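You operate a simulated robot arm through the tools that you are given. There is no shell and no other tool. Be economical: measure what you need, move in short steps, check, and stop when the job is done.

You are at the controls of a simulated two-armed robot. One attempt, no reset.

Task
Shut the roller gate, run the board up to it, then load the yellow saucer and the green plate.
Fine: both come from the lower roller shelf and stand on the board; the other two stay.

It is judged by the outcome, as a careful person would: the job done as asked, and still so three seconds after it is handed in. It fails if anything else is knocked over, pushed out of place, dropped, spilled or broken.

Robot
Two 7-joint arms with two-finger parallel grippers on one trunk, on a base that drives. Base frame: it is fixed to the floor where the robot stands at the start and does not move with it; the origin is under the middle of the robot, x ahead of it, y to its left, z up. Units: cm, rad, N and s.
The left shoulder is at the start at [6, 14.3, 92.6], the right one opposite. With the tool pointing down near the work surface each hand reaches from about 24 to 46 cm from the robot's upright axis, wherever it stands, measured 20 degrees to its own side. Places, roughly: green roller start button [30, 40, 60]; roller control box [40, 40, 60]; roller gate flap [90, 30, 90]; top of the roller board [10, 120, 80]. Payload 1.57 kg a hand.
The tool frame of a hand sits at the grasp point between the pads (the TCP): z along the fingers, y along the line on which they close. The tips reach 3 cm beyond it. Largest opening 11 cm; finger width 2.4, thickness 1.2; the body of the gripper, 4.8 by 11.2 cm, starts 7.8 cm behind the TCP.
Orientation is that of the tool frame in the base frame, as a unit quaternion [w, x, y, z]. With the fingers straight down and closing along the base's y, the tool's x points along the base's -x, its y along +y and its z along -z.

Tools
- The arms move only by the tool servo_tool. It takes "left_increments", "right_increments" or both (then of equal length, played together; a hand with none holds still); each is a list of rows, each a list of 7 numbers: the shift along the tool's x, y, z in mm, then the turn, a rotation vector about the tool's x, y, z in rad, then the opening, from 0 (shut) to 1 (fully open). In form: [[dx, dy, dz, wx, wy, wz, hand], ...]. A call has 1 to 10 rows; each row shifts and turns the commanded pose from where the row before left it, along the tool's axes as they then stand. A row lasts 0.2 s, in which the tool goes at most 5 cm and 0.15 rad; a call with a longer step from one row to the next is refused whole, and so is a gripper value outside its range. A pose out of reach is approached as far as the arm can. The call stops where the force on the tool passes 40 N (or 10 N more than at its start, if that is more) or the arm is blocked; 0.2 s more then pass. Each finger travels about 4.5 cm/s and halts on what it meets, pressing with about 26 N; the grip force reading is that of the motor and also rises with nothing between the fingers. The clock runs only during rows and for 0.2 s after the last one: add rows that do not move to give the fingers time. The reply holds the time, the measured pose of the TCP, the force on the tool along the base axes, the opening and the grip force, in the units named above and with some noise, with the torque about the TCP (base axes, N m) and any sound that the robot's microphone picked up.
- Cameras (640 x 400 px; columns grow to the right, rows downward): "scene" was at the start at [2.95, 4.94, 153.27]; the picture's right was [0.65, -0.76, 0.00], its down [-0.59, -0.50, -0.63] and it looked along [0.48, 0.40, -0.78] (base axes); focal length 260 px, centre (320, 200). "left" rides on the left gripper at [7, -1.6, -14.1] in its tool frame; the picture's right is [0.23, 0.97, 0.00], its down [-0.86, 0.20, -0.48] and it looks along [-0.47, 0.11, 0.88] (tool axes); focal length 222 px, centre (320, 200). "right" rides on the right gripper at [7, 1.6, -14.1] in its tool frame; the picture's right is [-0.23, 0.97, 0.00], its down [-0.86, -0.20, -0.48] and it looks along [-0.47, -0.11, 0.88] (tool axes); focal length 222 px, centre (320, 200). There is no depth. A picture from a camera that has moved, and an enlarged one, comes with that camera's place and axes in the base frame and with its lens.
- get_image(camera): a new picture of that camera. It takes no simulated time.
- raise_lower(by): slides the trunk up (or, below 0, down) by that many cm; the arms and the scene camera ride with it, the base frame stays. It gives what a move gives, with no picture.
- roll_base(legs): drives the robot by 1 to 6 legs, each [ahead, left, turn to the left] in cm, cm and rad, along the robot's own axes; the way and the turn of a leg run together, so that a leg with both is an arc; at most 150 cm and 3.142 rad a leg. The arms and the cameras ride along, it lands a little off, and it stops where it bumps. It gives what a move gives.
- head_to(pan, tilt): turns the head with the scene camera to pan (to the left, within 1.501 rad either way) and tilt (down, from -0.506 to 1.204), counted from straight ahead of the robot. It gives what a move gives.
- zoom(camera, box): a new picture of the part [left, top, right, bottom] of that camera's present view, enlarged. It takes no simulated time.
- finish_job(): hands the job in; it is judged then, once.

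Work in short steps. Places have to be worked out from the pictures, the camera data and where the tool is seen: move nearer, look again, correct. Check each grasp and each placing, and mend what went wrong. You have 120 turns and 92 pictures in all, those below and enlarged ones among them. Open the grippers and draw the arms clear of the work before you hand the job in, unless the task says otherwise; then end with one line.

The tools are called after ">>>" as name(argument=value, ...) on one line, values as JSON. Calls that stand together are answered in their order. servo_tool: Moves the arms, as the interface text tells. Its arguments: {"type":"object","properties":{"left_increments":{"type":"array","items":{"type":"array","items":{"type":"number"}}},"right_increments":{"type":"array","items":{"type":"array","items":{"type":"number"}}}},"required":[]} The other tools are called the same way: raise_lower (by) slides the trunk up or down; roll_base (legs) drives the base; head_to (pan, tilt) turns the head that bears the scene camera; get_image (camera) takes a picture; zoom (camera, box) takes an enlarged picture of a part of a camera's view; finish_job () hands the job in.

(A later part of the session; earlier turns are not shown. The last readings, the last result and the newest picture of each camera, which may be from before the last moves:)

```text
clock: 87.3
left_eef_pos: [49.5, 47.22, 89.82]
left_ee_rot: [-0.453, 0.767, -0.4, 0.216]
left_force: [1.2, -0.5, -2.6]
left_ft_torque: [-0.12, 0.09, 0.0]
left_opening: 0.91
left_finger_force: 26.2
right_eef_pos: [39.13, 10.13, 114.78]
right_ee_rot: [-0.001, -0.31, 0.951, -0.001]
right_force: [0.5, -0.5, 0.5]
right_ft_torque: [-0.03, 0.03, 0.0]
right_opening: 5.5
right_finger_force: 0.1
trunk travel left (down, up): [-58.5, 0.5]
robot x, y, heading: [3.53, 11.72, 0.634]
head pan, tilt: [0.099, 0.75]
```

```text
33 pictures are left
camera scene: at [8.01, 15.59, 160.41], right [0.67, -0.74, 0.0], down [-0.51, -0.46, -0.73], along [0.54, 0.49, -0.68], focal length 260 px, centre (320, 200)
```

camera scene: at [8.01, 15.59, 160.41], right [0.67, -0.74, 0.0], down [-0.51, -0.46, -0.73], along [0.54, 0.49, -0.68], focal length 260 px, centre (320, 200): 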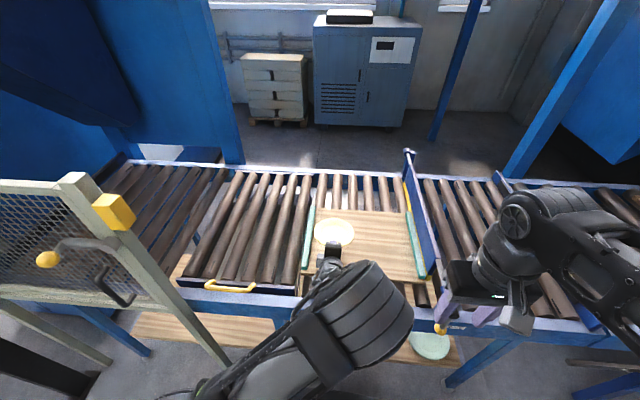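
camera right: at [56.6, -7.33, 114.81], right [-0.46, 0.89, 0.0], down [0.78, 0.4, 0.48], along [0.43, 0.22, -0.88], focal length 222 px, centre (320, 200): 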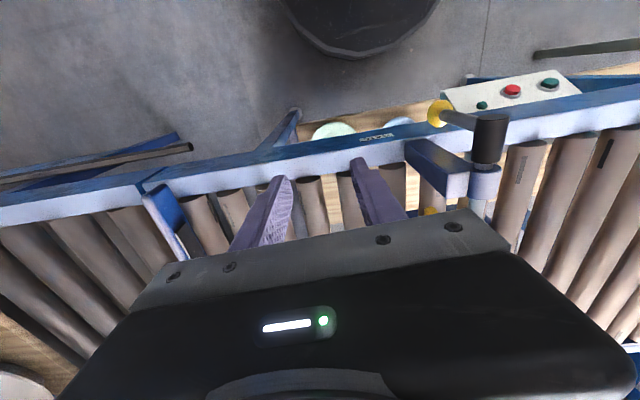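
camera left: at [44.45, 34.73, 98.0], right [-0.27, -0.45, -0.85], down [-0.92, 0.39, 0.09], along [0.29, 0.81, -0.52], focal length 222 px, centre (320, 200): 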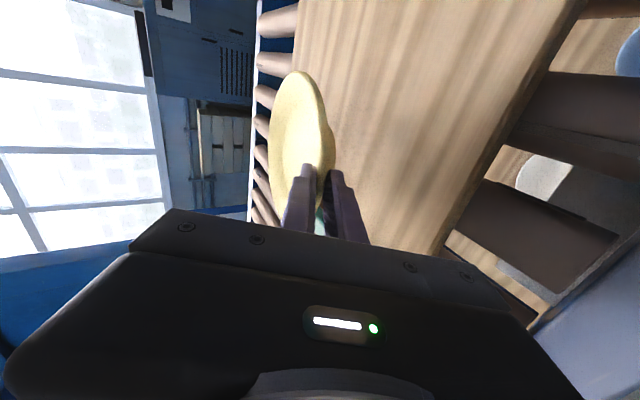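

Saucer is ~77 deep, within the board with margin. I lower the trunk 5.5 cm, then feel down in small steps with the arm.

>>> raise_lower(by=-5.5)

>>> servo_tool(left_increments=[[0, 4.4, 2.4, 0, 0, 0, 0], [0, 0, 0, 0, 0, 0, 0]])

>>> get_image(camera="left")

```text
clock: 88.3
left_eef_pos: [49.98, 47.46, 85.32]
left_ee_rot: [-0.463, 0.762, -0.393, 0.224]
left_force: [3.0, 3.4, 16.0]
left_ft_torque: [0.46, -0.69, 0.12]
left_opening: 0.92
left_finger_force: 26.2
right_eef_pos: [38.71, 9.97, 109.33]
right_ee_rot: [0.0, -0.311, 0.951, 0.0]
right_force: [-0.9, -0.4, 0.3]
right_ft_torque: [-0.02, 0.03, -0.01]
right_opening: 5.51
right_finger_force: 0.0
trunk travel left (down, up): [-53.0, 6.0]
robot x, y, heading: [4.03, 11.8, 0.632]
head pan, tilt: [0.099, 0.75]
stopped: the force on the tool passed its limit (the readings are from after the stop); the commanded pose is now the measured one
```

```text
clock: 88.9
left_eef_pos: [50.06, 47.39, 85.25]
left_ee_rot: [-0.468, 0.759, -0.39, 0.229]
left_force: [0.0, 2.6, 20.8]
left_ft_torque: [0.54, -0.63, 0.08]
left_opening: 0.92
left_finger_force: 25.9
right_eef_pos: [38.85, 10.1, 109.32]
right_ee_rot: [0.001, -0.31, 0.951, 0.001]
right_force: [-0.1, 0.4, -0.3]
right_ft_torque: [0.0, 0.02, -0.01]
right_opening: 5.52
right_finger_force: 0.0
trunk travel left (down, up): [-53.0, 6.0]
robot x, y, heading: [4.15, 11.57, 0.631]
head pan, tilt: [0.099, 0.75]
stopped in row 2 (left hand): the force on the tool passed its limit (the readings are from after the stop); the commanded pose is now the measured one
```

```text
32 pictures are left
camera left: at [44.69, 34.81, 93.09], right [-0.24, -0.43, -0.87], down [-0.92, 0.39, 0.06], along [0.31, 0.81, -0.49], focal length 222 px, centre (320, 200)
```

left: 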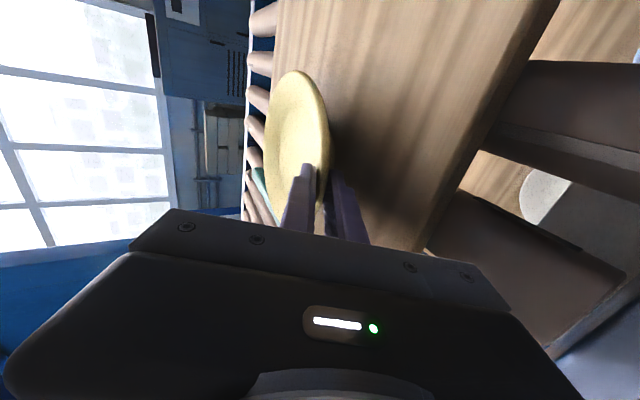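

Contact is ~4 cm ahead of the TCP: the saucer's near foot touches, so the far side is still a bit high. I raise a few mm and pitch down 0.1 more.

>>> servo_tool(left_increments=[[0, -4, -2.2, 0, 0, 0, 0], [0, -3.5, -2, -0.1, 0, 0, 0], [0, 0, 0, 0, 0, 0, 0]])

>>> get_image(camera="left")

```text
clock: 89.7
left_eef_pos: [49.95, 47.27, 85.76]
left_ee_rot: [-0.423, 0.784, -0.405, 0.206]
left_force: [3.1, 1.4, 5.5]
left_ft_torque: [0.38, -0.71, -0.11]
left_opening: 1.12
left_finger_force: 26.1
right_eef_pos: [38.86, 10.08, 109.36]
right_ee_rot: [0.0, -0.311, 0.951, 0.001]
right_force: [-0.1, 0.5, 0.2]
right_ft_torque: [-0.04, 0.01, -0.01]
right_opening: 5.51
right_finger_force: 0.1
trunk travel left (down, up): [-53.0, 6.0]
robot x, y, heading: [3.74, 11.64, 0.634]
head pan, tilt: [0.099, 0.75]
```

```text
31 pictures are left
camera left: at [45.41, 35.14, 94.71], right [-0.32, -0.49, -0.81], down [-0.91, 0.39, 0.12], along [0.26, 0.78, -0.57], focal length 222 px, centre (320, 200)
```

left: 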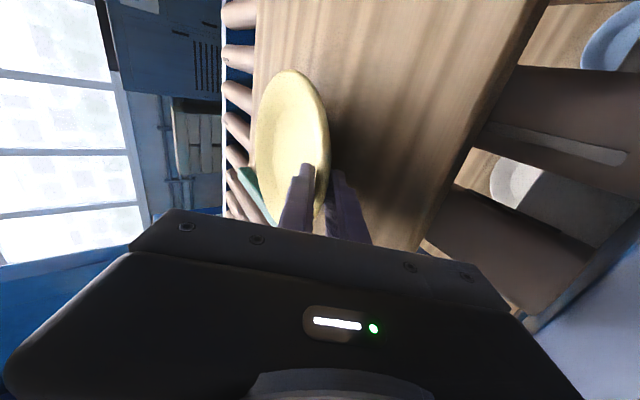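

Forces now indicate both feet of the saucer rest on the board. I open the gripper slightly and check before withdrawing.

>>> servo_tool(left_increments=[[0, 0, 0, 0, 0, 0, 0.15], [0, 0, 0, 0, 0, 0, 0.2], [0, 0, 0, 0, 0, 0, 0.25], [0, 0, 0, 0, 0, 0, 0.25]])

>>> get_image(camera="left")

```text
clock: 90.7
left_eef_pos: [50.03, 47.36, 85.59]
left_ee_rot: [-0.424, 0.784, -0.405, 0.205]
left_force: [0.2, 0.9, 0.1]
left_ft_torque: [0.04, 0.03, 0.03]
left_opening: 2.72
left_finger_force: 0.0
right_eef_pos: [38.98, 10.21, 109.31]
right_ee_rot: [0.0, -0.311, 0.95, 0.001]
right_force: [0.8, -0.5, -0.3]
right_ft_torque: [-0.02, -0.04, 0.01]
right_opening: 5.49
right_finger_force: 0.1
trunk travel left (down, up): [-53.0, 6.0]
robot x, y, heading: [3.59, 11.62, 0.634]
head pan, tilt: [0.099, 0.75]
```

```text
30 pictures are left
camera left: at [45.41, 35.2, 94.72], right [-0.31, -0.49, -0.81], down [-0.91, 0.39, 0.12], along [0.26, 0.78, -0.57], focal length 222 px, centre (320, 200)
```

left: 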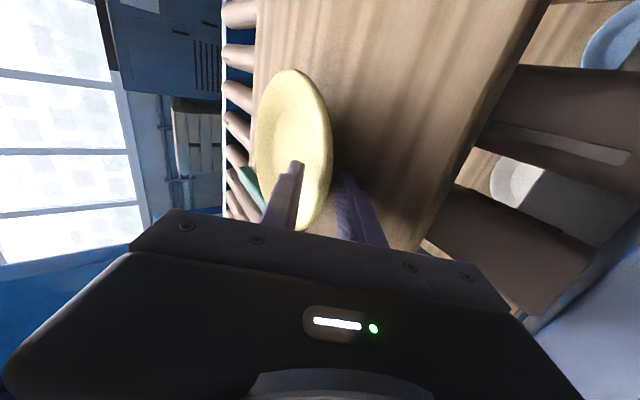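

Released cleanly (no load on tool). I withdraw horizontally 6 cm, then look from the head.

>>> servo_tool(left_increments=[[0, 5.9, -8.1, 0, 0, 0, 0.25], [0, 5.9, -8.1, 0, 0, 0, 0.25], [0, 8.8, -12.1, 0, 0, 0, 0.25], [0, 8.8, -12.1, 0, 0, 0, 0.25], [0, 8.8, -12.1, 0, 0, 0, 0.25], [0, 0, -40, 0, 0, 0, 0.25]])

>>> get_image(camera="scene")

>>> get_image(camera="left")

```text
clock: 92.1
left_eef_pos: [41.91, 41.55, 87.63]
left_ee_rot: [-0.424, 0.784, -0.405, 0.205]
left_force: [0.0, 0.4, 0.4]
left_ft_torque: [0.0, -0.02, -0.02]
left_opening: 2.74
left_finger_force: 0.0
right_eef_pos: [38.75, 10.11, 109.35]
right_ee_rot: [0.0, -0.311, 0.95, 0.0]
right_force: [-0.3, 0.2, 0.0]
right_ft_torque: [0.02, -0.02, 0.02]
right_opening: 5.52
right_finger_force: 0.0
trunk travel left (down, up): [-53.0, 6.0]
robot x, y, heading: [3.91, 11.49, 0.634]
head pan, tilt: [0.099, 0.75]
```

```text
29 pictures are left
camera scene: at [7.64, 15.41, 154.92], right [0.67, -0.74, 0.0], down [-0.51, -0.46, -0.73], along [0.54, 0.49, -0.68], focal length 260 px, centre (320, 200)
```

scene: 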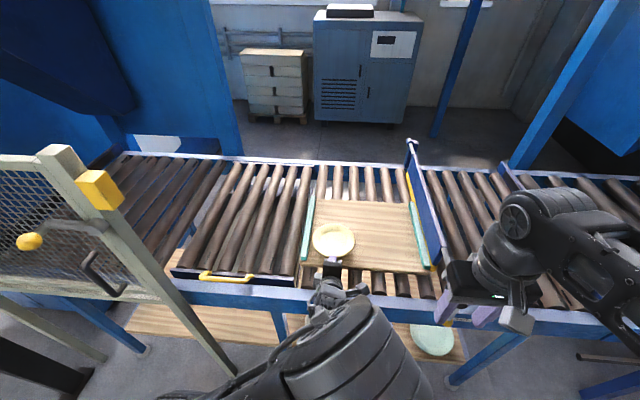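

```text
28 pictures are left
camera left: at [37.37, 29.34, 96.8], right [-0.31, -0.49, -0.81], down [-0.91, 0.39, 0.12], along [0.26, 0.78, -0.57], focal length 222 px, centre (320, 200)
```

left: 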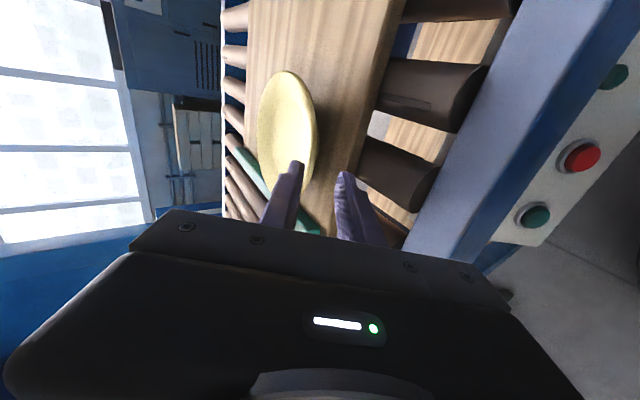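

The saucer sits on the board. I back the base away 16 cm and test how far the left arm can be pulled in (needed for carrying the larger green plate).

>>> roll_base(legs=[[-16, 0, 0]])

>>> zoom(camera="scene", box=[270, 90, 470, 230])

>>> servo_tool(left_increments=[[0, 11.8, -16.2, 0.1, 0, 0, 0.25], [0, 11.8, -16.2, 0.1, 0, 0, 0.25], [0, 8, -18, 0.1, 0, 0, 0.25], [0, 6, -19, 0, 0, 0, 0.25], [0, 0, 0, 0, 0, 0, 0.25]])

```text
clock: 93.5
left_eef_pos: [29.07, 32.3, 87.66]
left_ee_rot: [-0.425, 0.785, -0.402, 0.204]
left_force: [-0.7, -0.4, 0.4]
left_ft_torque: [0.02, 0.01, -0.01]
left_opening: 2.73
left_finger_force: 0.0
right_eef_pos: [26.0, 0.9, 109.46]
right_ee_rot: [0.001, -0.314, 0.949, 0.0]
right_force: [-0.1, -1.5, 0.1]
right_ft_torque: [0.02, -0.06, -0.02]
right_opening: 5.51
right_finger_force: 0.1
trunk travel left (down, up): [-53.0, 6.0]
robot x, y, heading: [-8.58, 1.75, 0.639]
head pan, tilt: [0.099, 0.75]
```

```text
2.86 times, centred on (370, 160) of scene
camera zoom: at [-5.09, 6.04, 154.93], right [0.67, -0.74, 0.0], down [-0.5, -0.46, -0.73], along [0.54, 0.49, -0.68], focal length 744 px, centre (177, 314)
```

zoom: 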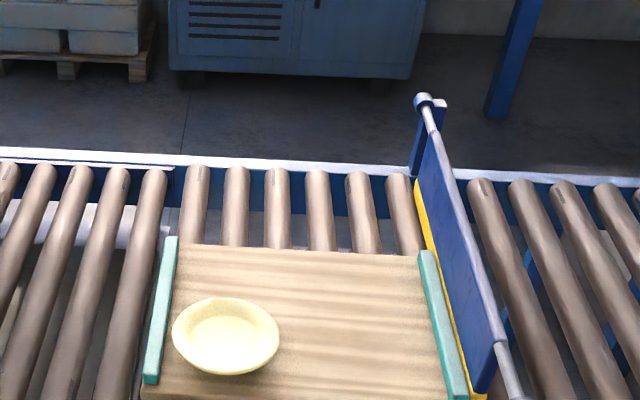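

```text
clock: 94.9
left_eef_pos: [23.09, 31.34, 88.06]
left_ee_rot: [-0.545, 0.738, -0.309, 0.25]
left_force: [-0.5, 0.0, 0.0]
left_ft_torque: [-0.03, -0.02, -0.02]
left_opening: 2.75
left_finger_force: 0.0
right_eef_pos: [26.21, 0.92, 109.35]
right_ee_rot: [0.0, -0.313, 0.95, 0.0]
right_force: [-0.1, 0.2, 0.4]
right_ft_torque: [-0.03, -0.03, 0.02]
right_opening: 5.49
right_finger_force: 0.0
trunk travel left (down, up): [-53.0, 6.0]
robot x, y, heading: [-9.14, 2.59, 0.636]
head pan, tilt: [0.099, 0.75]
stopped in row 5 (left hand): the arm was blocked; the commanded pose is now the measured one
```

Saucer sits nicely at the upstream near part of the board with ~21 cm left for the green plate. Arm can retract to ~43 cm. Now I lower the trunk and drive right to the green plate.

>>> raise_lower(by=-40)

>>> raise_lower(by=-6.5)

>>> roll_base(legs=[[0, -48, 0]])

>>> servo_tool(left_increments=[[0, -9, 32, 0, 0.1, 0.03, 0.36], [0, -9, 32, 0, 0, 0, 0.36], [0, -9, 32, 0, 0, 0, 0.36], [0, 0, 0, 0, 0, 0, 0.36]])

>>> head_to(pan=0.1, tilt=0.9)

>>> get_image(camera="scene")

>>> get_image(camera="left")

```text
clock: 98.7
left_eef_pos: [23.11, 31.38, 48.06]
left_ee_rot: [-0.545, 0.738, -0.309, 0.25]
left_force: [0.1, 0.3, 0.7]
left_ft_torque: [0.01, 0.02, 0.01]
left_opening: 2.74
left_finger_force: 0.0
right_eef_pos: [26.18, 1.02, 69.44]
right_ee_rot: [0.001, -0.313, 0.95, -0.001]
right_force: [0.6, -0.5, 0.4]
right_ft_torque: [0.0, 0.0, 0.0]
right_opening: 5.51
right_finger_force: 0.2
trunk travel left (down, up): [-13.0, 46.0]
robot x, y, heading: [-8.91, 2.39, 0.636]
head pan, tilt: [0.099, 0.75]
```

```text
clock: 99.8
left_eef_pos: [23.2, 31.31, 41.51]
left_ee_rot: [-0.546, 0.738, -0.309, 0.25]
left_force: [-0.1, -0.4, 0.4]
left_ft_torque: [0.0, 0.01, 0.04]
left_opening: 2.75
left_finger_force: 0.0
right_eef_pos: [26.21, 0.82, 62.97]
right_ee_rot: [0.0, -0.314, 0.949, 0.0]
right_force: [-0.3, -0.6, 0.3]
right_ft_torque: [0.03, 0.05, 0.0]
right_opening: 5.49
right_finger_force: 0.1
trunk travel left (down, up): [-6.5, 52.5]
robot x, y, heading: [-8.79, 2.71, 0.64]
head pan, tilt: [0.099, 0.75]
```

```text
clock: 102.6
left_eef_pos: [51.07, -6.41, 41.63]
left_ee_rot: [-0.545, 0.738, -0.309, 0.249]
left_force: [0.7, -0.3, -0.1]
left_ft_torque: [0.03, 0.0, -0.01]
left_opening: 2.77
left_finger_force: 0.0
right_eef_pos: [54.12, -36.88, 62.85]
right_ee_rot: [0.0, -0.313, 0.95, 0.0]
right_force: [0.0, 0.3, -0.3]
right_ft_torque: [0.02, -0.03, 0.02]
right_opening: 5.5
right_finger_force: 0.1
trunk travel left (down, up): [-6.5, 52.5]
robot x, y, heading: [19.06, -35.65, 0.635]
head pan, tilt: [0.099, 0.75]
```

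```text
clock: 103.6
left_eef_pos: [58.93, 0.12, 41.09]
left_ee_rot: [-0.533, 0.72, -0.347, 0.279]
left_force: [-0.4, 0.2, 0.1]
left_ft_torque: [0.01, 0.03, 0.04]
left_opening: 3.97
left_finger_force: 0.1
right_eef_pos: [54.18, -36.85, 62.89]
right_ee_rot: [-0.001, -0.313, 0.95, 0.001]
right_force: [-0.9, -0.3, 0.2]
right_ft_torque: [0.02, 0.0, 0.02]
right_opening: 5.51
right_finger_force: 0.0
trunk travel left (down, up): [-6.5, 52.5]
robot x, y, heading: [19.18, -35.87, 0.634]
head pan, tilt: [0.099, 0.75]
```

```text
clock: 104.3
left_eef_pos: [58.83, -0.09, 41.31]
left_ee_rot: [-0.534, 0.719, -0.347, 0.279]
left_force: [0.1, -0.4, 0.5]
left_ft_torque: [0.0, 0.02, -0.02]
left_opening: 3.96
left_finger_force: 0.1
right_eef_pos: [54.17, -36.68, 62.9]
right_ee_rot: [0.0, -0.312, 0.95, 0.0]
right_force: [0.3, -0.5, -0.7]
right_ft_torque: [0.0, -0.01, -0.02]
right_opening: 5.5
right_finger_force: 0.0
trunk travel left (down, up): [-6.5, 52.5]
robot x, y, heading: [18.85, -35.61, 0.635]
head pan, tilt: [0.099, 0.901]
```

```text
26 pictures are left
camera scene: at [22.44, -32.09, 107.23], right [0.67, -0.74, 0.0], down [-0.58, -0.53, -0.62], along [0.46, 0.42, -0.78], focal length 260 px, centre (320, 200)
```

scene: 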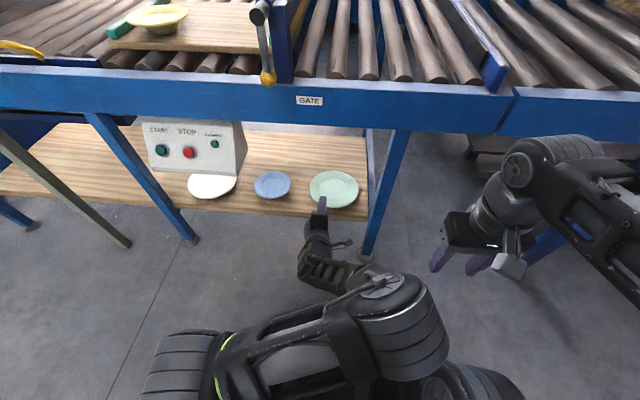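

```text
25 pictures are left
camera left: at [52.52, -13.39, 46.92], right [-0.06, -0.37, -0.93], down [-0.93, 0.37, -0.09], along [0.37, 0.85, -0.36], focal length 222 px, centre (320, 200)
```

left: 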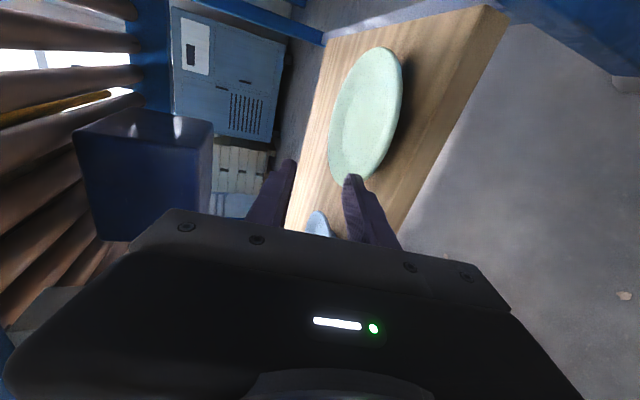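

Green plate centre ≈(75.6,8), N≈65.8, U≈38, radius ≈9.9. I align (3.3 right, 3 ahead) and lower in front of its rim.

>>> roll_base(legs=[[3, -3.3, 0]])

>>> servo_tool(left_increments=[[0, 18, 5.2, 0, 0, 0, 0.36], [0, 18, 5.2, 0, 0, 0, 0.36], [0, 18, 5.2, 0, 0, 0, 0.36], [0, 18, 5.2, 0, 0, 0, 0.36], [0, 6, 1.7, 0, 0, 0, 0.36], [0, 0, 0, 0, 0, 0, 0.36]])

>>> get_image(camera="left")

```text
clock: 105.2
left_eef_pos: [63.33, -0.94, 41.26]
left_ee_rot: [-0.534, 0.719, -0.347, 0.279]
left_force: [-0.5, -0.3, -0.1]
left_ft_torque: [0.0, 0.03, -0.03]
left_opening: 3.94
left_finger_force: 0.0
right_eef_pos: [58.43, -37.66, 62.91]
right_ee_rot: [0.0, -0.313, 0.95, 0.0]
right_force: [0.3, -0.4, 0.2]
right_ft_torque: [0.0, 0.0, -0.04]
right_opening: 5.5
right_finger_force: 0.1
trunk travel left (down, up): [-6.5, 52.5]
robot x, y, heading: [23.35, -35.96, 0.635]
head pan, tilt: [0.099, 0.901]
```

```text
clock: 106.6
left_eef_pos: [63.65, -1.18, 33.21]
left_ee_rot: [-0.534, 0.719, -0.347, 0.278]
left_force: [0.4, -0.4, 0.1]
left_ft_torque: [-0.02, 0.01, 0.01]
left_opening: 3.96
left_finger_force: 0.0
right_eef_pos: [58.56, -37.72, 62.88]
right_ee_rot: [0.0, -0.313, 0.95, 0.0]
right_force: [-0.2, 0.5, 0.8]
right_ft_torque: [0.01, 0.01, 0.01]
right_opening: 5.49
right_finger_force: 0.2
trunk travel left (down, up): [-6.5, 52.5]
robot x, y, heading: [23.55, -36.09, 0.639]
head pan, tilt: [0.099, 0.901]
```

```text
24 pictures are left
camera left: at [57.19, -14.39, 38.92], right [-0.06, -0.37, -0.93], down [-0.93, 0.37, -0.09], along [0.37, 0.85, -0.36], focal length 222 px, centre (320, 200)
```

left: 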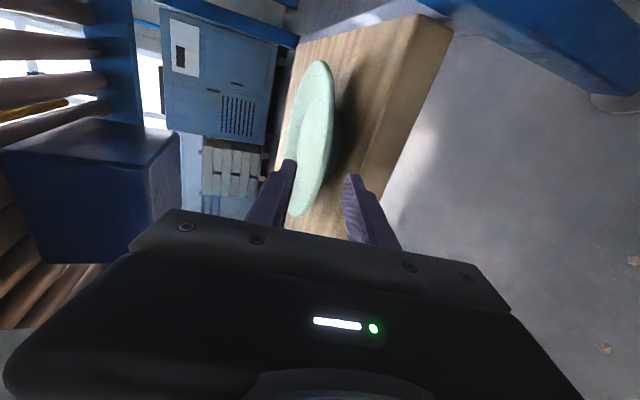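

Rim lies between the pads (rim z≈31). I lower 1.2 cm more and advance horizontally 4.5 cm so the lower finger goes under the rim.

>>> servo_tool(left_increments=[[0, 11.5, 3.3, 0, 0, 0, 0.36], [0, -2.5, 8.6, 0, 0, 0, 0.36], [0, -2.5, 8.6, 0, 0, 0, 0.36], [0, -2.5, 8.6, 0, 0, 0, 0.36], [0, -2.5, 8.6, 0, 0, 0, 0.36], [0, -2.5, 8.6, 0, 0, 0, 0.36], [0, 0, 0, 0, 0, 0, 0.36]])

>>> get_image(camera="left")

```text
clock: 108.2
left_eef_pos: [67.27, 2.0, 33.02]
left_ee_rot: [-0.532, 0.72, -0.347, 0.279]
left_force: [0.3, 0.0, -0.5]
left_ft_torque: [-0.02, 0.01, 0.03]
left_opening: 4.02
left_finger_force: 0.2
left hand out of reach, approached as far as the arm can: row 1
right_eef_pos: [58.57, -37.54, 62.84]
right_ee_rot: [0.0, -0.313, 0.95, 0.0]
right_force: [-0.3, 0.0, 0.4]
right_ft_torque: [-0.04, -0.03, -0.01]
right_opening: 5.48
right_finger_force: 0.1
trunk travel left (down, up): [-6.5, 52.5]
robot x, y, heading: [23.43, -36.31, 0.636]
head pan, tilt: [0.099, 0.901]
```

```text
23 pictures are left
camera left: at [60.84, -11.4, 38.61], right [-0.06, -0.37, -0.93], down [-0.93, 0.37, -0.08], along [0.37, 0.85, -0.36], focal length 222 px, centre (320, 200)
```

left: 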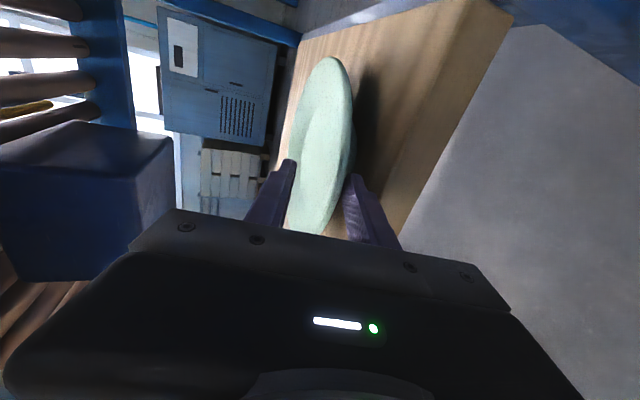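

The hand is at the rim but the lowering row was clipped. I zoom to see whether the lower finger is under the rim.

>>> zoom(camera="left", box=[240, 90, 440, 250])

```text
2.50 times, centred on (340, 170) of left
camera zoom: at [60.84, -11.4, 38.61], right [-0.06, -0.37, -0.93], down [-0.93, 0.37, -0.08], along [0.37, 0.85, -0.36], focal length 555 px, centre (270, 275)
```

zoom: 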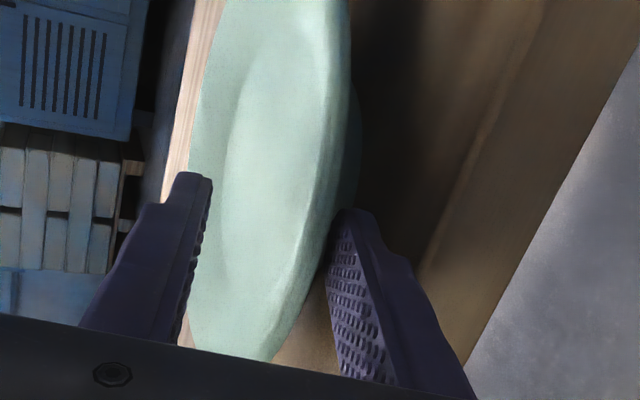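

The lower finger's pad is beneath the rim and the upper one above. I advance 5 mm more and close.

>>> servo_tool(left_increments=[[0, 0, 6, 0, 0, 0, 0.36], [0, 0, 0, 0, 0, 0, 0.2], [0, 0, 0, 0, 0, 0, 0.1], [0, 0, 0, 0, 0, 0, 0], [0, 0, 0, 0, 0, 0, 0], [0, 0, 0, 0, 0, 0, 0], [0, 0, 0, 0, 0, 0, 0]])

>>> get_image(camera="left")

```text
clock: 109.8
left_eef_pos: [67.73, 2.17, 32.77]
left_ee_rot: [-0.533, 0.72, -0.347, 0.278]
left_force: [0.3, 0.3, -4.5]
left_ft_torque: [-0.25, 0.31, -0.01]
left_opening: 0.81
left_finger_force: 25.8
right_eef_pos: [58.54, -37.64, 62.81]
right_ee_rot: [0.0, -0.313, 0.95, -0.001]
right_force: [-0.2, -0.2, -0.7]
right_ft_torque: [0.01, -0.03, -0.02]
right_opening: 5.45
right_finger_force: 0.1
trunk travel left (down, up): [-6.5, 52.5]
robot x, y, heading: [23.6, -35.89, 0.637]
head pan, tilt: [0.099, 0.901]
```

```text
21 pictures are left
camera left: at [61.32, -11.06, 38.46], right [-0.06, -0.37, -0.93], down [-0.93, 0.37, -0.08], along [0.37, 0.85, -0.36], focal length 222 px, centre (320, 200)
```

left: 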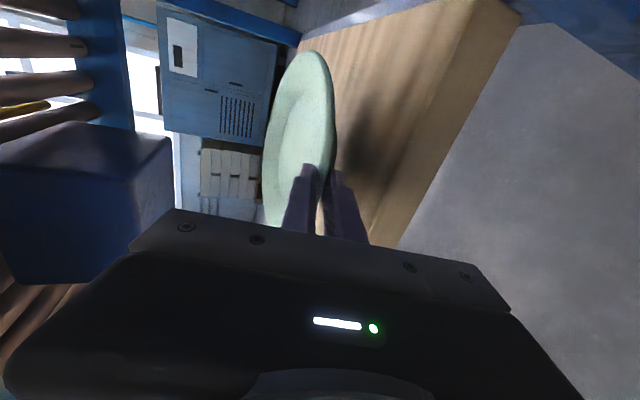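

The green plate is gripped (4.5 N weight, off the shelf). I raise 6 cm, back out 20 cm, then pull the arm in 9 cm.

>>> raise_lower(by=6)

>>> roll_base(legs=[[-20, 0, 0]])

>>> servo_tool(left_increments=[[0, 5, -17.3, 0, 0, 0, 0], [0, 5, -17.3, 0, 0, 0, 0], [0, 5, -17.3, 0, 0, 0, 0], [0, 5, -17.3, 0, 0, 0, 0], [0, 5, -17.3, 0, 0, 0, 0], [0, 0, 0, 0, 0, 0, 0]])

>>> get_image(camera="scene")

```text
clock: 110.8
left_eef_pos: [67.59, 2.34, 38.74]
left_ee_rot: [-0.533, 0.72, -0.348, 0.278]
left_force: [0.3, -0.2, -3.4]
left_ft_torque: [-0.26, 0.29, 0.0]
left_opening: 0.84
left_finger_force: 26.2
right_eef_pos: [58.6, -37.58, 68.81]
right_ee_rot: [-0.001, -0.314, 0.95, 0.0]
right_force: [0.4, 0.0, -0.2]
right_ft_torque: [-0.03, 0.02, -0.01]
right_opening: 5.51
right_finger_force: 0.1
trunk travel left (down, up): [-12.5, 46.5]
robot x, y, heading: [23.58, -36.27, 0.635]
head pan, tilt: [0.099, 0.901]
```

```text
clock: 112.4
left_eef_pos: [51.52, -9.59, 38.74]
left_ee_rot: [-0.533, 0.72, -0.347, 0.277]
left_force: [0.2, -1.0, -4.0]
left_ft_torque: [-0.25, 0.29, -0.02]
left_opening: 0.82
left_finger_force: 25.6
right_eef_pos: [42.45, -49.62, 68.81]
right_ee_rot: [0.001, -0.313, 0.95, 0.0]
right_force: [0.0, -0.4, 0.5]
right_ft_torque: [0.01, 0.03, -0.03]
right_opening: 5.5
right_finger_force: 0.0
trunk travel left (down, up): [-12.5, 46.5]
robot x, y, heading: [7.15, -48.03, 0.638]
head pan, tilt: [0.099, 0.901]
```

```text
clock: 113.8
left_eef_pos: [44.62, -14.38, 40.4]
left_ee_rot: [-0.532, 0.72, -0.347, 0.278]
left_force: [-0.1, -0.2, -3.7]
left_ft_torque: [-0.25, 0.24, 0.03]
left_opening: 0.82
left_finger_force: 26.2
left hand out of reach, approached as far as the arm can: row 3, 4, 5
right_eef_pos: [42.41, -49.57, 68.78]
right_ee_rot: [0.001, -0.313, 0.95, 0.0]
right_force: [0.1, 0.3, 0.1]
right_ft_torque: [0.0, 0.02, 0.01]
right_opening: 5.49
right_finger_force: 0.3
trunk travel left (down, up): [-12.5, 46.5]
robot x, y, heading: [7.43, -48.11, 0.634]
head pan, tilt: [0.099, 0.901]
```

```text
20 pictures are left
camera scene: at [10.78, -44.83, 113.23], right [0.67, -0.74, 0.0], down [-0.58, -0.53, -0.62], along [0.46, 0.42, -0.78], focal length 260 px, centre (320, 200)
```

scene: 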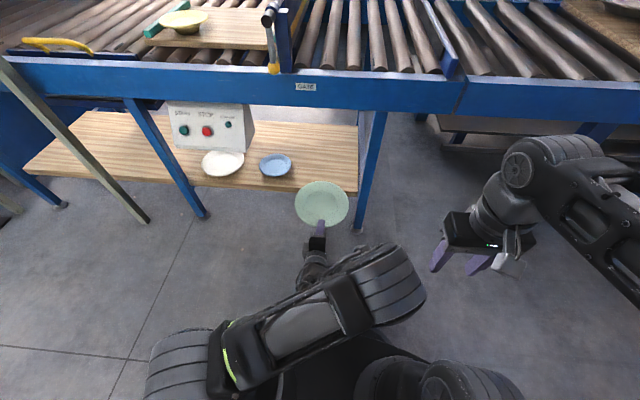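

Plate's far edge is ~2 cm short of the rail; I back 2 cm more and raise the trunk fully.

>>> roll_base(legs=[[-2, 0, 0]])

>>> raise_lower(by=40)

>>> raise_lower(by=6.3)

>>> servo_tool(left_increments=[[0, 5, -17.3, 0, 0, 0, 0], [0, 5, -17.3, 0, 0, 0, 0], [0, 5, -17.3, 0, 0, 0, 0], [0, 0, 0, 0, 0, 0, 0]])

>>> head_to(pan=0.1, tilt=0.8)

>>> get_image(camera="scene")

```text
clock: 114.6
left_eef_pos: [43.05, -15.58, 40.2]
left_ee_rot: [-0.532, 0.721, -0.348, 0.277]
left_force: [-0.2, -1.1, -3.8]
left_ft_torque: [-0.25, 0.25, 0.0]
left_opening: 0.82
left_finger_force: 26.0
right_eef_pos: [40.84, -50.75, 68.87]
right_ee_rot: [0.0, -0.313, 0.95, 0.0]
right_force: [-0.6, -0.7, -0.5]
right_ft_torque: [0.03, -0.01, 0.01]
right_opening: 5.5
right_finger_force: 0.0
trunk travel left (down, up): [-12.5, 46.5]
robot x, y, heading: [5.98, -49.33, 0.638]
head pan, tilt: [0.099, 0.901]
```

```text
clock: 118.4
left_eef_pos: [43.06, -15.48, 80.36]
left_ee_rot: [-0.532, 0.72, -0.348, 0.278]
left_force: [-0.1, 0.6, -3.6]
left_ft_torque: [-0.24, 0.28, 0.05]
left_opening: 0.83
left_finger_force: 26.0
right_eef_pos: [40.88, -50.67, 108.86]
right_ee_rot: [0.0, -0.314, 0.949, 0.0]
right_force: [0.4, 0.4, 0.5]
right_ft_torque: [-0.01, 0.04, 0.03]
right_opening: 5.51
right_finger_force: 0.0
trunk travel left (down, up): [-52.5, 6.5]
robot x, y, heading: [5.64, -49.44, 0.638]
head pan, tilt: [0.099, 0.901]
```

```text
clock: 119.4
left_eef_pos: [43.07, -15.55, 86.56]
left_ee_rot: [-0.532, 0.72, -0.348, 0.278]
left_force: [0.7, 0.5, -3.2]
left_ft_torque: [-0.27, 0.25, -0.02]
left_opening: 0.81
left_finger_force: 25.6
right_eef_pos: [40.85, -50.78, 115.19]
right_ee_rot: [0.0, -0.313, 0.95, 0.0]
right_force: [-0.1, -0.4, -0.1]
right_ft_torque: [0.02, 0.03, -0.06]
right_opening: 5.5
right_finger_force: 0.0
trunk travel left (down, up): [-58.8, 0.2]
robot x, y, heading: [5.86, -49.79, 0.637]
head pan, tilt: [0.099, 0.901]
```

```text
clock: 120.4
left_eef_pos: [39.62, -17.64, 88.7]
left_ee_rot: [-0.531, 0.721, -0.348, 0.277]
left_force: [1.2, -0.3, -4.0]
left_ft_torque: [-0.25, 0.27, -0.01]
left_opening: 0.85
left_finger_force: 26.5
left hand out of reach, approached as far as the arm can: row 1, 2, 3
right_eef_pos: [40.88, -50.76, 115.14]
right_ee_rot: [-0.001, -0.313, 0.95, 0.0]
right_force: [-0.2, 1.0, -0.3]
right_ft_torque: [-0.01, -0.01, -0.01]
right_opening: 5.52
right_finger_force: 0.0
trunk travel left (down, up): [-58.8, 0.2]
robot x, y, heading: [6.13, -49.66, 0.639]
head pan, tilt: [0.099, 0.901]
```

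```text
clock: 121.1
left_eef_pos: [39.74, -17.83, 88.74]
left_ee_rot: [-0.532, 0.72, -0.348, 0.277]
left_force: [-0.2, -0.1, -3.9]
left_ft_torque: [-0.26, 0.29, -0.01]
left_opening: 0.85
left_finger_force: 25.7
right_eef_pos: [40.85, -50.79, 115.14]
right_ee_rot: [0.0, -0.313, 0.95, 0.0]
right_force: [0.3, 0.4, -0.4]
right_ft_torque: [-0.01, 0.02, 0.02]
right_opening: 5.51
right_finger_force: 0.0
trunk travel left (down, up): [-58.8, 0.2]
robot x, y, heading: [6.03, -49.14, 0.637]
head pan, tilt: [0.099, 0.799]
```

```text
19 pictures are left
camera scene: at [9.56, -45.67, 160.32], right [0.67, -0.74, 0.0], down [-0.53, -0.48, -0.7], along [0.52, 0.47, -0.72], focal length 260 px, centre (320, 200)
```

scene: 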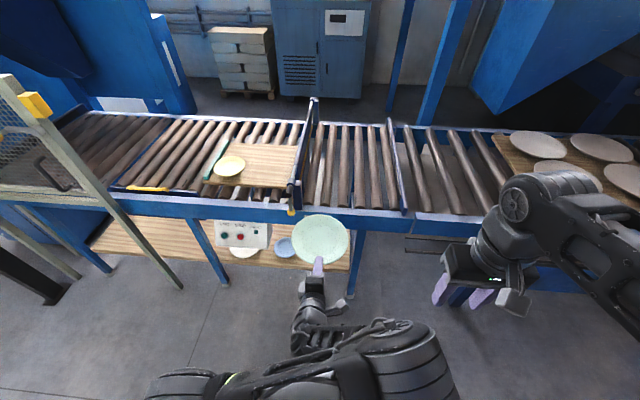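

Plate is high and clear of the gate's front. I shift ahead 2 and left 28.8 cm, passing in front of the gate.

>>> roll_base(legs=[[2, 0, 0], [0, 28.8, 0]])

>>> get_image(camera="scene")

```text
clock: 123.5
left_eef_pos: [23.69, 7.04, 88.69]
left_ee_rot: [-0.532, 0.721, -0.347, 0.278]
left_force: [0.4, 0.6, -3.4]
left_ft_torque: [-0.24, 0.27, -0.02]
left_opening: 0.84
left_finger_force: 25.4
right_eef_pos: [25.05, -25.87, 115.08]
right_ee_rot: [0.0, -0.314, 0.949, 0.0]
right_force: [-0.6, -0.2, 0.4]
right_ft_torque: [-0.03, -0.02, 0.02]
right_opening: 5.51
right_finger_force: 0.1
trunk travel left (down, up): [-58.8, 0.2]
robot x, y, heading: [-10.1, -24.54, 0.636]
head pan, tilt: [0.099, 0.799]
```

```text
18 pictures are left
camera scene: at [-6.31, -20.92, 160.32], right [0.67, -0.74, 0.0], down [-0.53, -0.48, -0.7], along [0.52, 0.47, -0.72], focal length 260 px, centre (320, 200)
```

scene: 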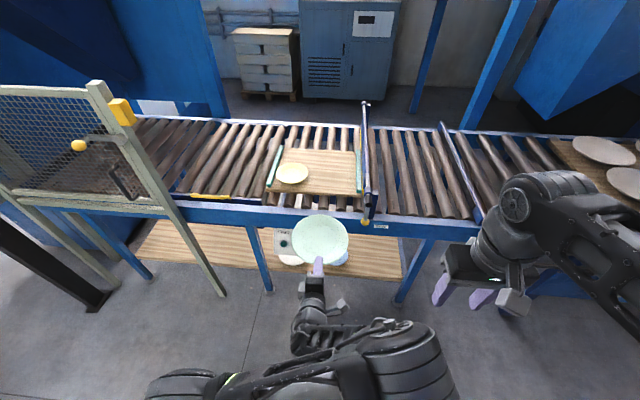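

Plate is in line with its slot (U≈8.3). I extend and raise the hand, then drive ahead in two stages.

>>> servo_tool(left_increments=[[0, -11.9, 19.5, 0, 0, 0, 0], [0, -11.9, 19.5, 0, 0, 0, 0], [0, -11.9, 19.5, 0, 0, 0, 0], [0, -11.9, 19.5, 0, 0, 0, 0], [0, -11.9, 19.5, 0, 0, 0, 0], [0, 0, 0, 0, 0, 0, 0]])

>>> roll_base(legs=[[22, 0, 0]])

>>> get_image(camera="scene")

>>> get_image(camera="left")

```text
clock: 124.9
left_eef_pos: [32.71, 13.76, 91.6]
left_ee_rot: [-0.532, 0.721, -0.347, 0.277]
left_force: [-1.0, -0.6, -3.8]
left_ft_torque: [-0.21, 0.28, 0.01]
left_opening: 0.82
left_finger_force: 26.1
right_eef_pos: [25.15, -26.04, 115.21]
right_ee_rot: [0.0, -0.314, 0.95, -0.001]
right_force: [-0.3, 0.0, 0.6]
right_ft_torque: [0.01, -0.03, 0.0]
right_opening: 5.5
right_finger_force: 0.1
trunk travel left (down, up): [-58.8, 0.2]
robot x, y, heading: [-9.95, -24.71, 0.639]
head pan, tilt: [0.099, 0.799]
```

```text
clock: 126.6
left_eef_pos: [50.67, 27.12, 91.52]
left_ee_rot: [-0.532, 0.721, -0.348, 0.276]
left_force: [-0.5, -0.5, -4.2]
left_ft_torque: [-0.24, 0.26, 0.0]
left_opening: 0.8
left_finger_force: 26.0
right_eef_pos: [43.06, -12.6, 115.13]
right_ee_rot: [0.0, -0.312, 0.95, 0.0]
right_force: [0.7, -0.6, -0.7]
right_ft_torque: [-0.01, 0.06, 0.04]
right_opening: 5.5
right_finger_force: 0.1
trunk travel left (down, up): [-58.8, 0.2]
robot x, y, heading: [7.85, -11.27, 0.644]
head pan, tilt: [0.099, 0.799]
```

```text
17 pictures are left
camera scene: at [11.91, -7.57, 160.31], right [0.67, -0.74, 0.0], down [-0.53, -0.48, -0.7], along [0.52, 0.47, -0.72], focal length 260 px, centre (320, 200)
```

scene: 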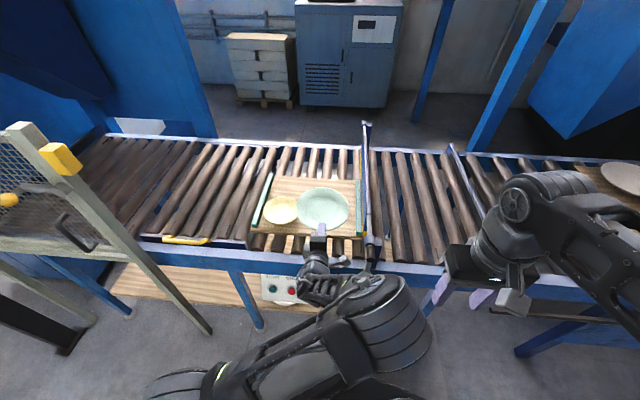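

```text
16 pictures are left
camera left: at [44.37, 13.78, 97.35], right [-0.06, -0.37, -0.93], down [-0.93, 0.37, -0.08], along [0.37, 0.85, -0.37], focal length 222 px, centre (320, 200)
```

left: 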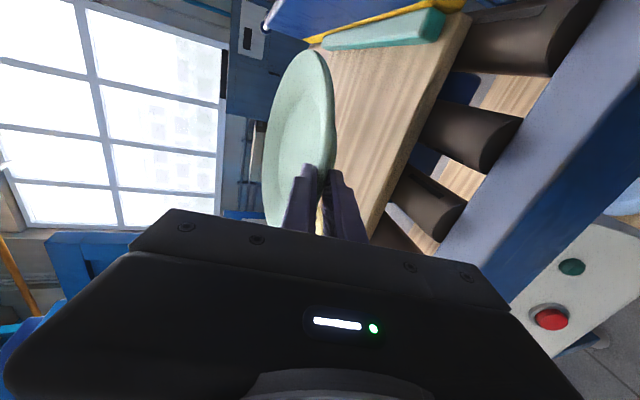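

Need ~13 cm more ahead and 0.6 cm right. I move in and pitch the hand down ~0.17 rad to level the plate.

>>> roll_base(legs=[[13, -0.6, 0]])

>>> servo_tool(left_increments=[[0, 0, 0, -0.09, 0, 0, 0], [0, 0, 0, -0.08, 0, 0, 0], [0, 0, 0, 0, 0, 0, 0]])

>>> get_image(camera="scene")

>>> get_image(camera="left")

```text
clock: 127.9
left_eef_pos: [61.52, 34.6, 91.61]
left_ee_rot: [-0.531, 0.723, -0.346, 0.275]
left_force: [0.4, 1.0, -4.1]
left_ft_torque: [-0.28, 0.26, 0.01]
left_opening: 0.84
left_finger_force: 26.2
right_eef_pos: [54.04, -5.13, 115.15]
right_ee_rot: [0.0, -0.315, 0.949, 0.0]
right_force: [0.1, 0.7, 0.3]
right_ft_torque: [-0.05, 0.04, 0.03]
right_opening: 5.51
right_finger_force: 0.0
trunk travel left (down, up): [-58.8, 0.2]
robot x, y, heading: [19.1, -3.69, 0.643]
head pan, tilt: [0.099, 0.799]
```

```text
clock: 128.7
left_eef_pos: [61.23, 34.42, 91.47]
left_ee_rot: [-0.469, 0.765, -0.368, 0.244]
left_force: [-0.1, 0.2, -2.9]
left_ft_torque: [-0.23, 0.31, 0.03]
left_opening: 0.82
left_finger_force: 25.8
right_eef_pos: [53.86, -5.19, 115.19]
right_ee_rot: [0.0, -0.314, 0.949, 0.001]
right_force: [-0.4, 0.6, 1.1]
right_ft_torque: [0.03, 0.01, -0.01]
right_opening: 5.53
right_finger_force: 0.0
trunk travel left (down, up): [-58.8, 0.2]
robot x, y, heading: [18.91, -4.02, 0.644]
head pan, tilt: [0.099, 0.799]
```

```text
15 pictures are left
camera scene: at [22.65, -0.32, 160.32], right [0.68, -0.74, 0.0], down [-0.53, -0.48, -0.7], along [0.51, 0.47, -0.72], focal length 260 px, centre (320, 200)
```

scene: 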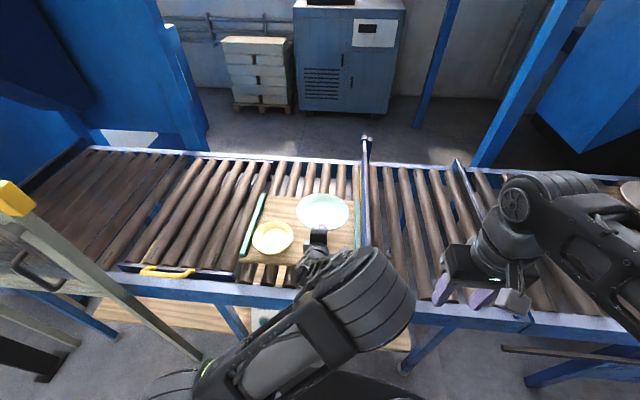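

```text
14 pictures are left
camera left: at [55.96, 21.87, 99.48], right [-0.19, -0.46, -0.87], down [-0.93, 0.36, 0.01], along [0.31, 0.81, -0.5], focal length 222 px, centre (320, 200)
```

left: 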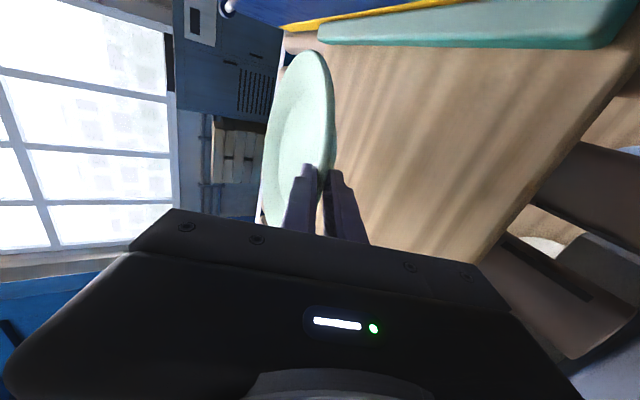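

Position is good: plate centre N≈79, U≈8, clear of saucer and strip. I lower 3.5 cm by the trunk and then feel down in small steps.

>>> raise_lower(by=-3.5)

>>> servo_tool(left_increments=[[0, 4.5, 2.2, 0, 0, 0, 0], [0, 0, 0, 0, 0, 0, 0]])

>>> servo_tool(left_increments=[[0, 4.5, 2.2, 0, 0, 0, 0], [0, 0, 0, 0, 0, 0, 0]])

```text
clock: 129.5
left_eef_pos: [61.38, 34.52, 88.1]
left_ee_rot: [-0.469, 0.765, -0.368, 0.245]
left_force: [0.6, 0.1, -3.8]
left_ft_torque: [-0.23, 0.29, 0.03]
left_opening: 0.8
left_finger_force: 26.5
right_eef_pos: [53.94, -5.23, 111.77]
right_ee_rot: [0.001, -0.314, 0.949, 0.0]
right_force: [0.7, -0.4, 0.0]
right_ft_torque: [0.0, 0.02, -0.01]
right_opening: 5.5
right_finger_force: 0.1
trunk travel left (down, up): [-55.3, 3.7]
robot x, y, heading: [18.91, -4.03, 0.646]
head pan, tilt: [0.099, 0.799]
```

```text
clock: 130.1
left_eef_pos: [61.47, 34.48, 87.52]
left_ee_rot: [-0.469, 0.764, -0.369, 0.246]
left_force: [0.1, 0.0, -2.5]
left_ft_torque: [-0.22, 0.28, -0.02]
left_opening: 0.85
left_finger_force: 25.8
right_eef_pos: [53.96, -5.28, 111.58]
right_ee_rot: [0.0, -0.315, 0.949, 0.0]
right_force: [-0.4, 0.1, 0.4]
right_ft_torque: [-0.03, 0.03, -0.02]
right_opening: 5.47
right_finger_force: 0.1
trunk travel left (down, up): [-55.3, 3.7]
robot x, y, heading: [18.68, -3.92, 0.648]
head pan, tilt: [0.099, 0.799]
```

```text
clock: 130.7
left_eef_pos: [61.36, 34.5, 87.08]
left_ee_rot: [-0.468, 0.764, -0.369, 0.246]
left_force: [0.9, -0.4, -3.9]
left_ft_torque: [-0.22, 0.28, 0.01]
left_opening: 0.83
left_finger_force: 26.2
right_eef_pos: [54.01, -5.18, 111.64]
right_ee_rot: [0.0, -0.315, 0.949, 0.0]
right_force: [-0.2, -0.1, -0.1]
right_ft_torque: [-0.03, -0.01, 0.02]
right_opening: 5.47
right_finger_force: 0.1
trunk travel left (down, up): [-55.3, 3.7]
robot x, y, heading: [19.13, -3.96, 0.643]
head pan, tilt: [0.099, 0.799]
```

No contact yet at z=87.1; continue down in 5 mm steps.

>>> servo_tool(left_increments=[[0, 4.5, 2.2, 0, 0, 0, 0], [0, 0, 0, 0, 0, 0, 0]])

>>> servo_tool(left_increments=[[0, 4.5, 2.2, 0, 0, 0, 0], [0, 0, 0, 0, 0, 0, 0]])

>>> get_image(camera="left")

```text
clock: 131.3
left_eef_pos: [61.39, 34.42, 86.59]
left_ee_rot: [-0.468, 0.764, -0.369, 0.246]
left_force: [-0.3, 0.4, -3.7]
left_ft_torque: [-0.25, 0.27, 0.0]
left_opening: 0.82
left_finger_force: 25.2
right_eef_pos: [54.0, -5.3, 111.55]
right_ee_rot: [0.001, -0.314, 0.949, 0.0]
right_force: [0.2, 1.0, -0.1]
right_ft_torque: [0.01, -0.01, -0.02]
right_opening: 5.49
right_finger_force: 0.0
trunk travel left (down, up): [-55.3, 3.7]
robot x, y, heading: [19.04, -4.03, 0.646]
head pan, tilt: [0.099, 0.799]
```

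```text
clock: 131.9
left_eef_pos: [61.4, 34.47, 86.18]
left_ee_rot: [-0.469, 0.764, -0.369, 0.247]
left_force: [-1.2, -0.1, 0.3]
left_ft_torque: [-0.02, -0.2, -0.02]
left_opening: 0.8
left_finger_force: 25.9
right_eef_pos: [53.8, -5.24, 111.59]
right_ee_rot: [0.0, -0.315, 0.949, 0.001]
right_force: [-0.4, 0.0, -0.4]
right_ft_torque: [0.0, -0.01, -0.02]
right_opening: 5.53
right_finger_force: 0.1
trunk travel left (down, up): [-55.3, 3.7]
robot x, y, heading: [18.78, -4.07, 0.641]
head pan, tilt: [0.099, 0.799]
```

```text
13 pictures are left
camera left: at [56.01, 21.79, 94.11], right [-0.18, -0.46, -0.87], down [-0.93, 0.36, 0.0], along [0.31, 0.81, -0.5], focal length 222 px, centre (320, 200)
```

left: 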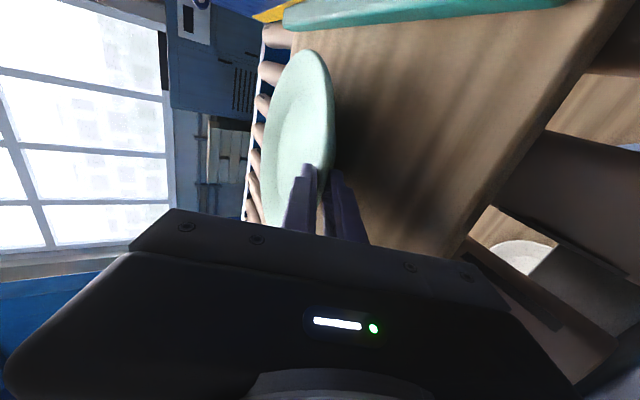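

The plate's foot touches ~13 cm ahead (far side), nearly level. I lower 3 mm with a slight pitch-up so the near foot also seats.

>>> servo_tool(left_increments=[[0, 2.7, 1.3, 0.03, 0, 0, 0], [0, 2.0, 1.0, 0.02, 0, 0, 0], [0, 0, 0, 0, 0, 0, 0]])

```text
clock: 132.7
left_eef_pos: [61.4, 34.25, 85.68]
left_ee_rot: [-0.488, 0.752, -0.362, 0.256]
left_force: [-0.5, -1.9, 2.1]
left_ft_torque: [-0.21, -0.21, -0.2]
left_opening: 0.84
left_finger_force: 25.9
right_eef_pos: [54.02, -5.33, 111.57]
right_ee_rot: [0.0, -0.315, 0.949, 0.001]
right_force: [-0.4, -0.3, 0.2]
right_ft_torque: [-0.01, -0.01, 0.02]
right_opening: 5.51
right_finger_force: 0.1
trunk travel left (down, up): [-55.3, 3.7]
robot x, y, heading: [18.7, -4.04, 0.641]
head pan, tilt: [0.099, 0.799]
```

Plate is seated with light force; I open the gripper gently.

>>> servo_tool(left_increments=[[0, 1, 0.5, 0, 0, 0, 0.08], [0, 0, 0, 0, 0, 0, 0.12], [0, 0, 0, 0, 0, 0, 0.18], [0, 0, 0, 0, 0, 0, 0.25], [0, 0, 0, 0, 0, 0, 0.25]])

>>> get_image(camera="left")

```text
clock: 133.9
left_eef_pos: [61.35, 34.4, 85.44]
left_ee_rot: [-0.488, 0.752, -0.363, 0.255]
left_force: [-0.4, -0.2, -0.2]
left_ft_torque: [0.02, 0.03, 0.01]
left_opening: 2.78
left_finger_force: 0.0
right_eef_pos: [53.94, -5.26, 111.58]
right_ee_rot: [0.001, -0.315, 0.949, 0.0]
right_force: [1.1, -0.2, 0.1]
right_ft_torque: [-0.04, 0.01, 0.03]
right_opening: 5.51
right_finger_force: 0.0
trunk travel left (down, up): [-55.3, 3.7]
robot x, y, heading: [18.97, -3.96, 0.64]
head pan, tilt: [0.099, 0.799]
```

```text
12 pictures are left
camera left: at [55.62, 21.52, 92.77], right [-0.15, -0.44, -0.89], down [-0.93, 0.36, -0.02], along [0.33, 0.82, -0.46], focal length 222 px, centre (320, 200)
```

left: 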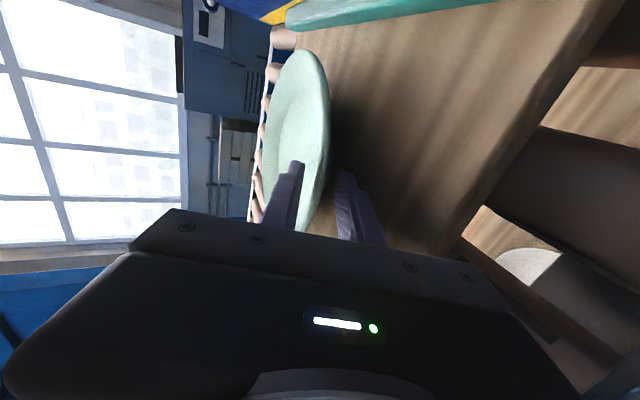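

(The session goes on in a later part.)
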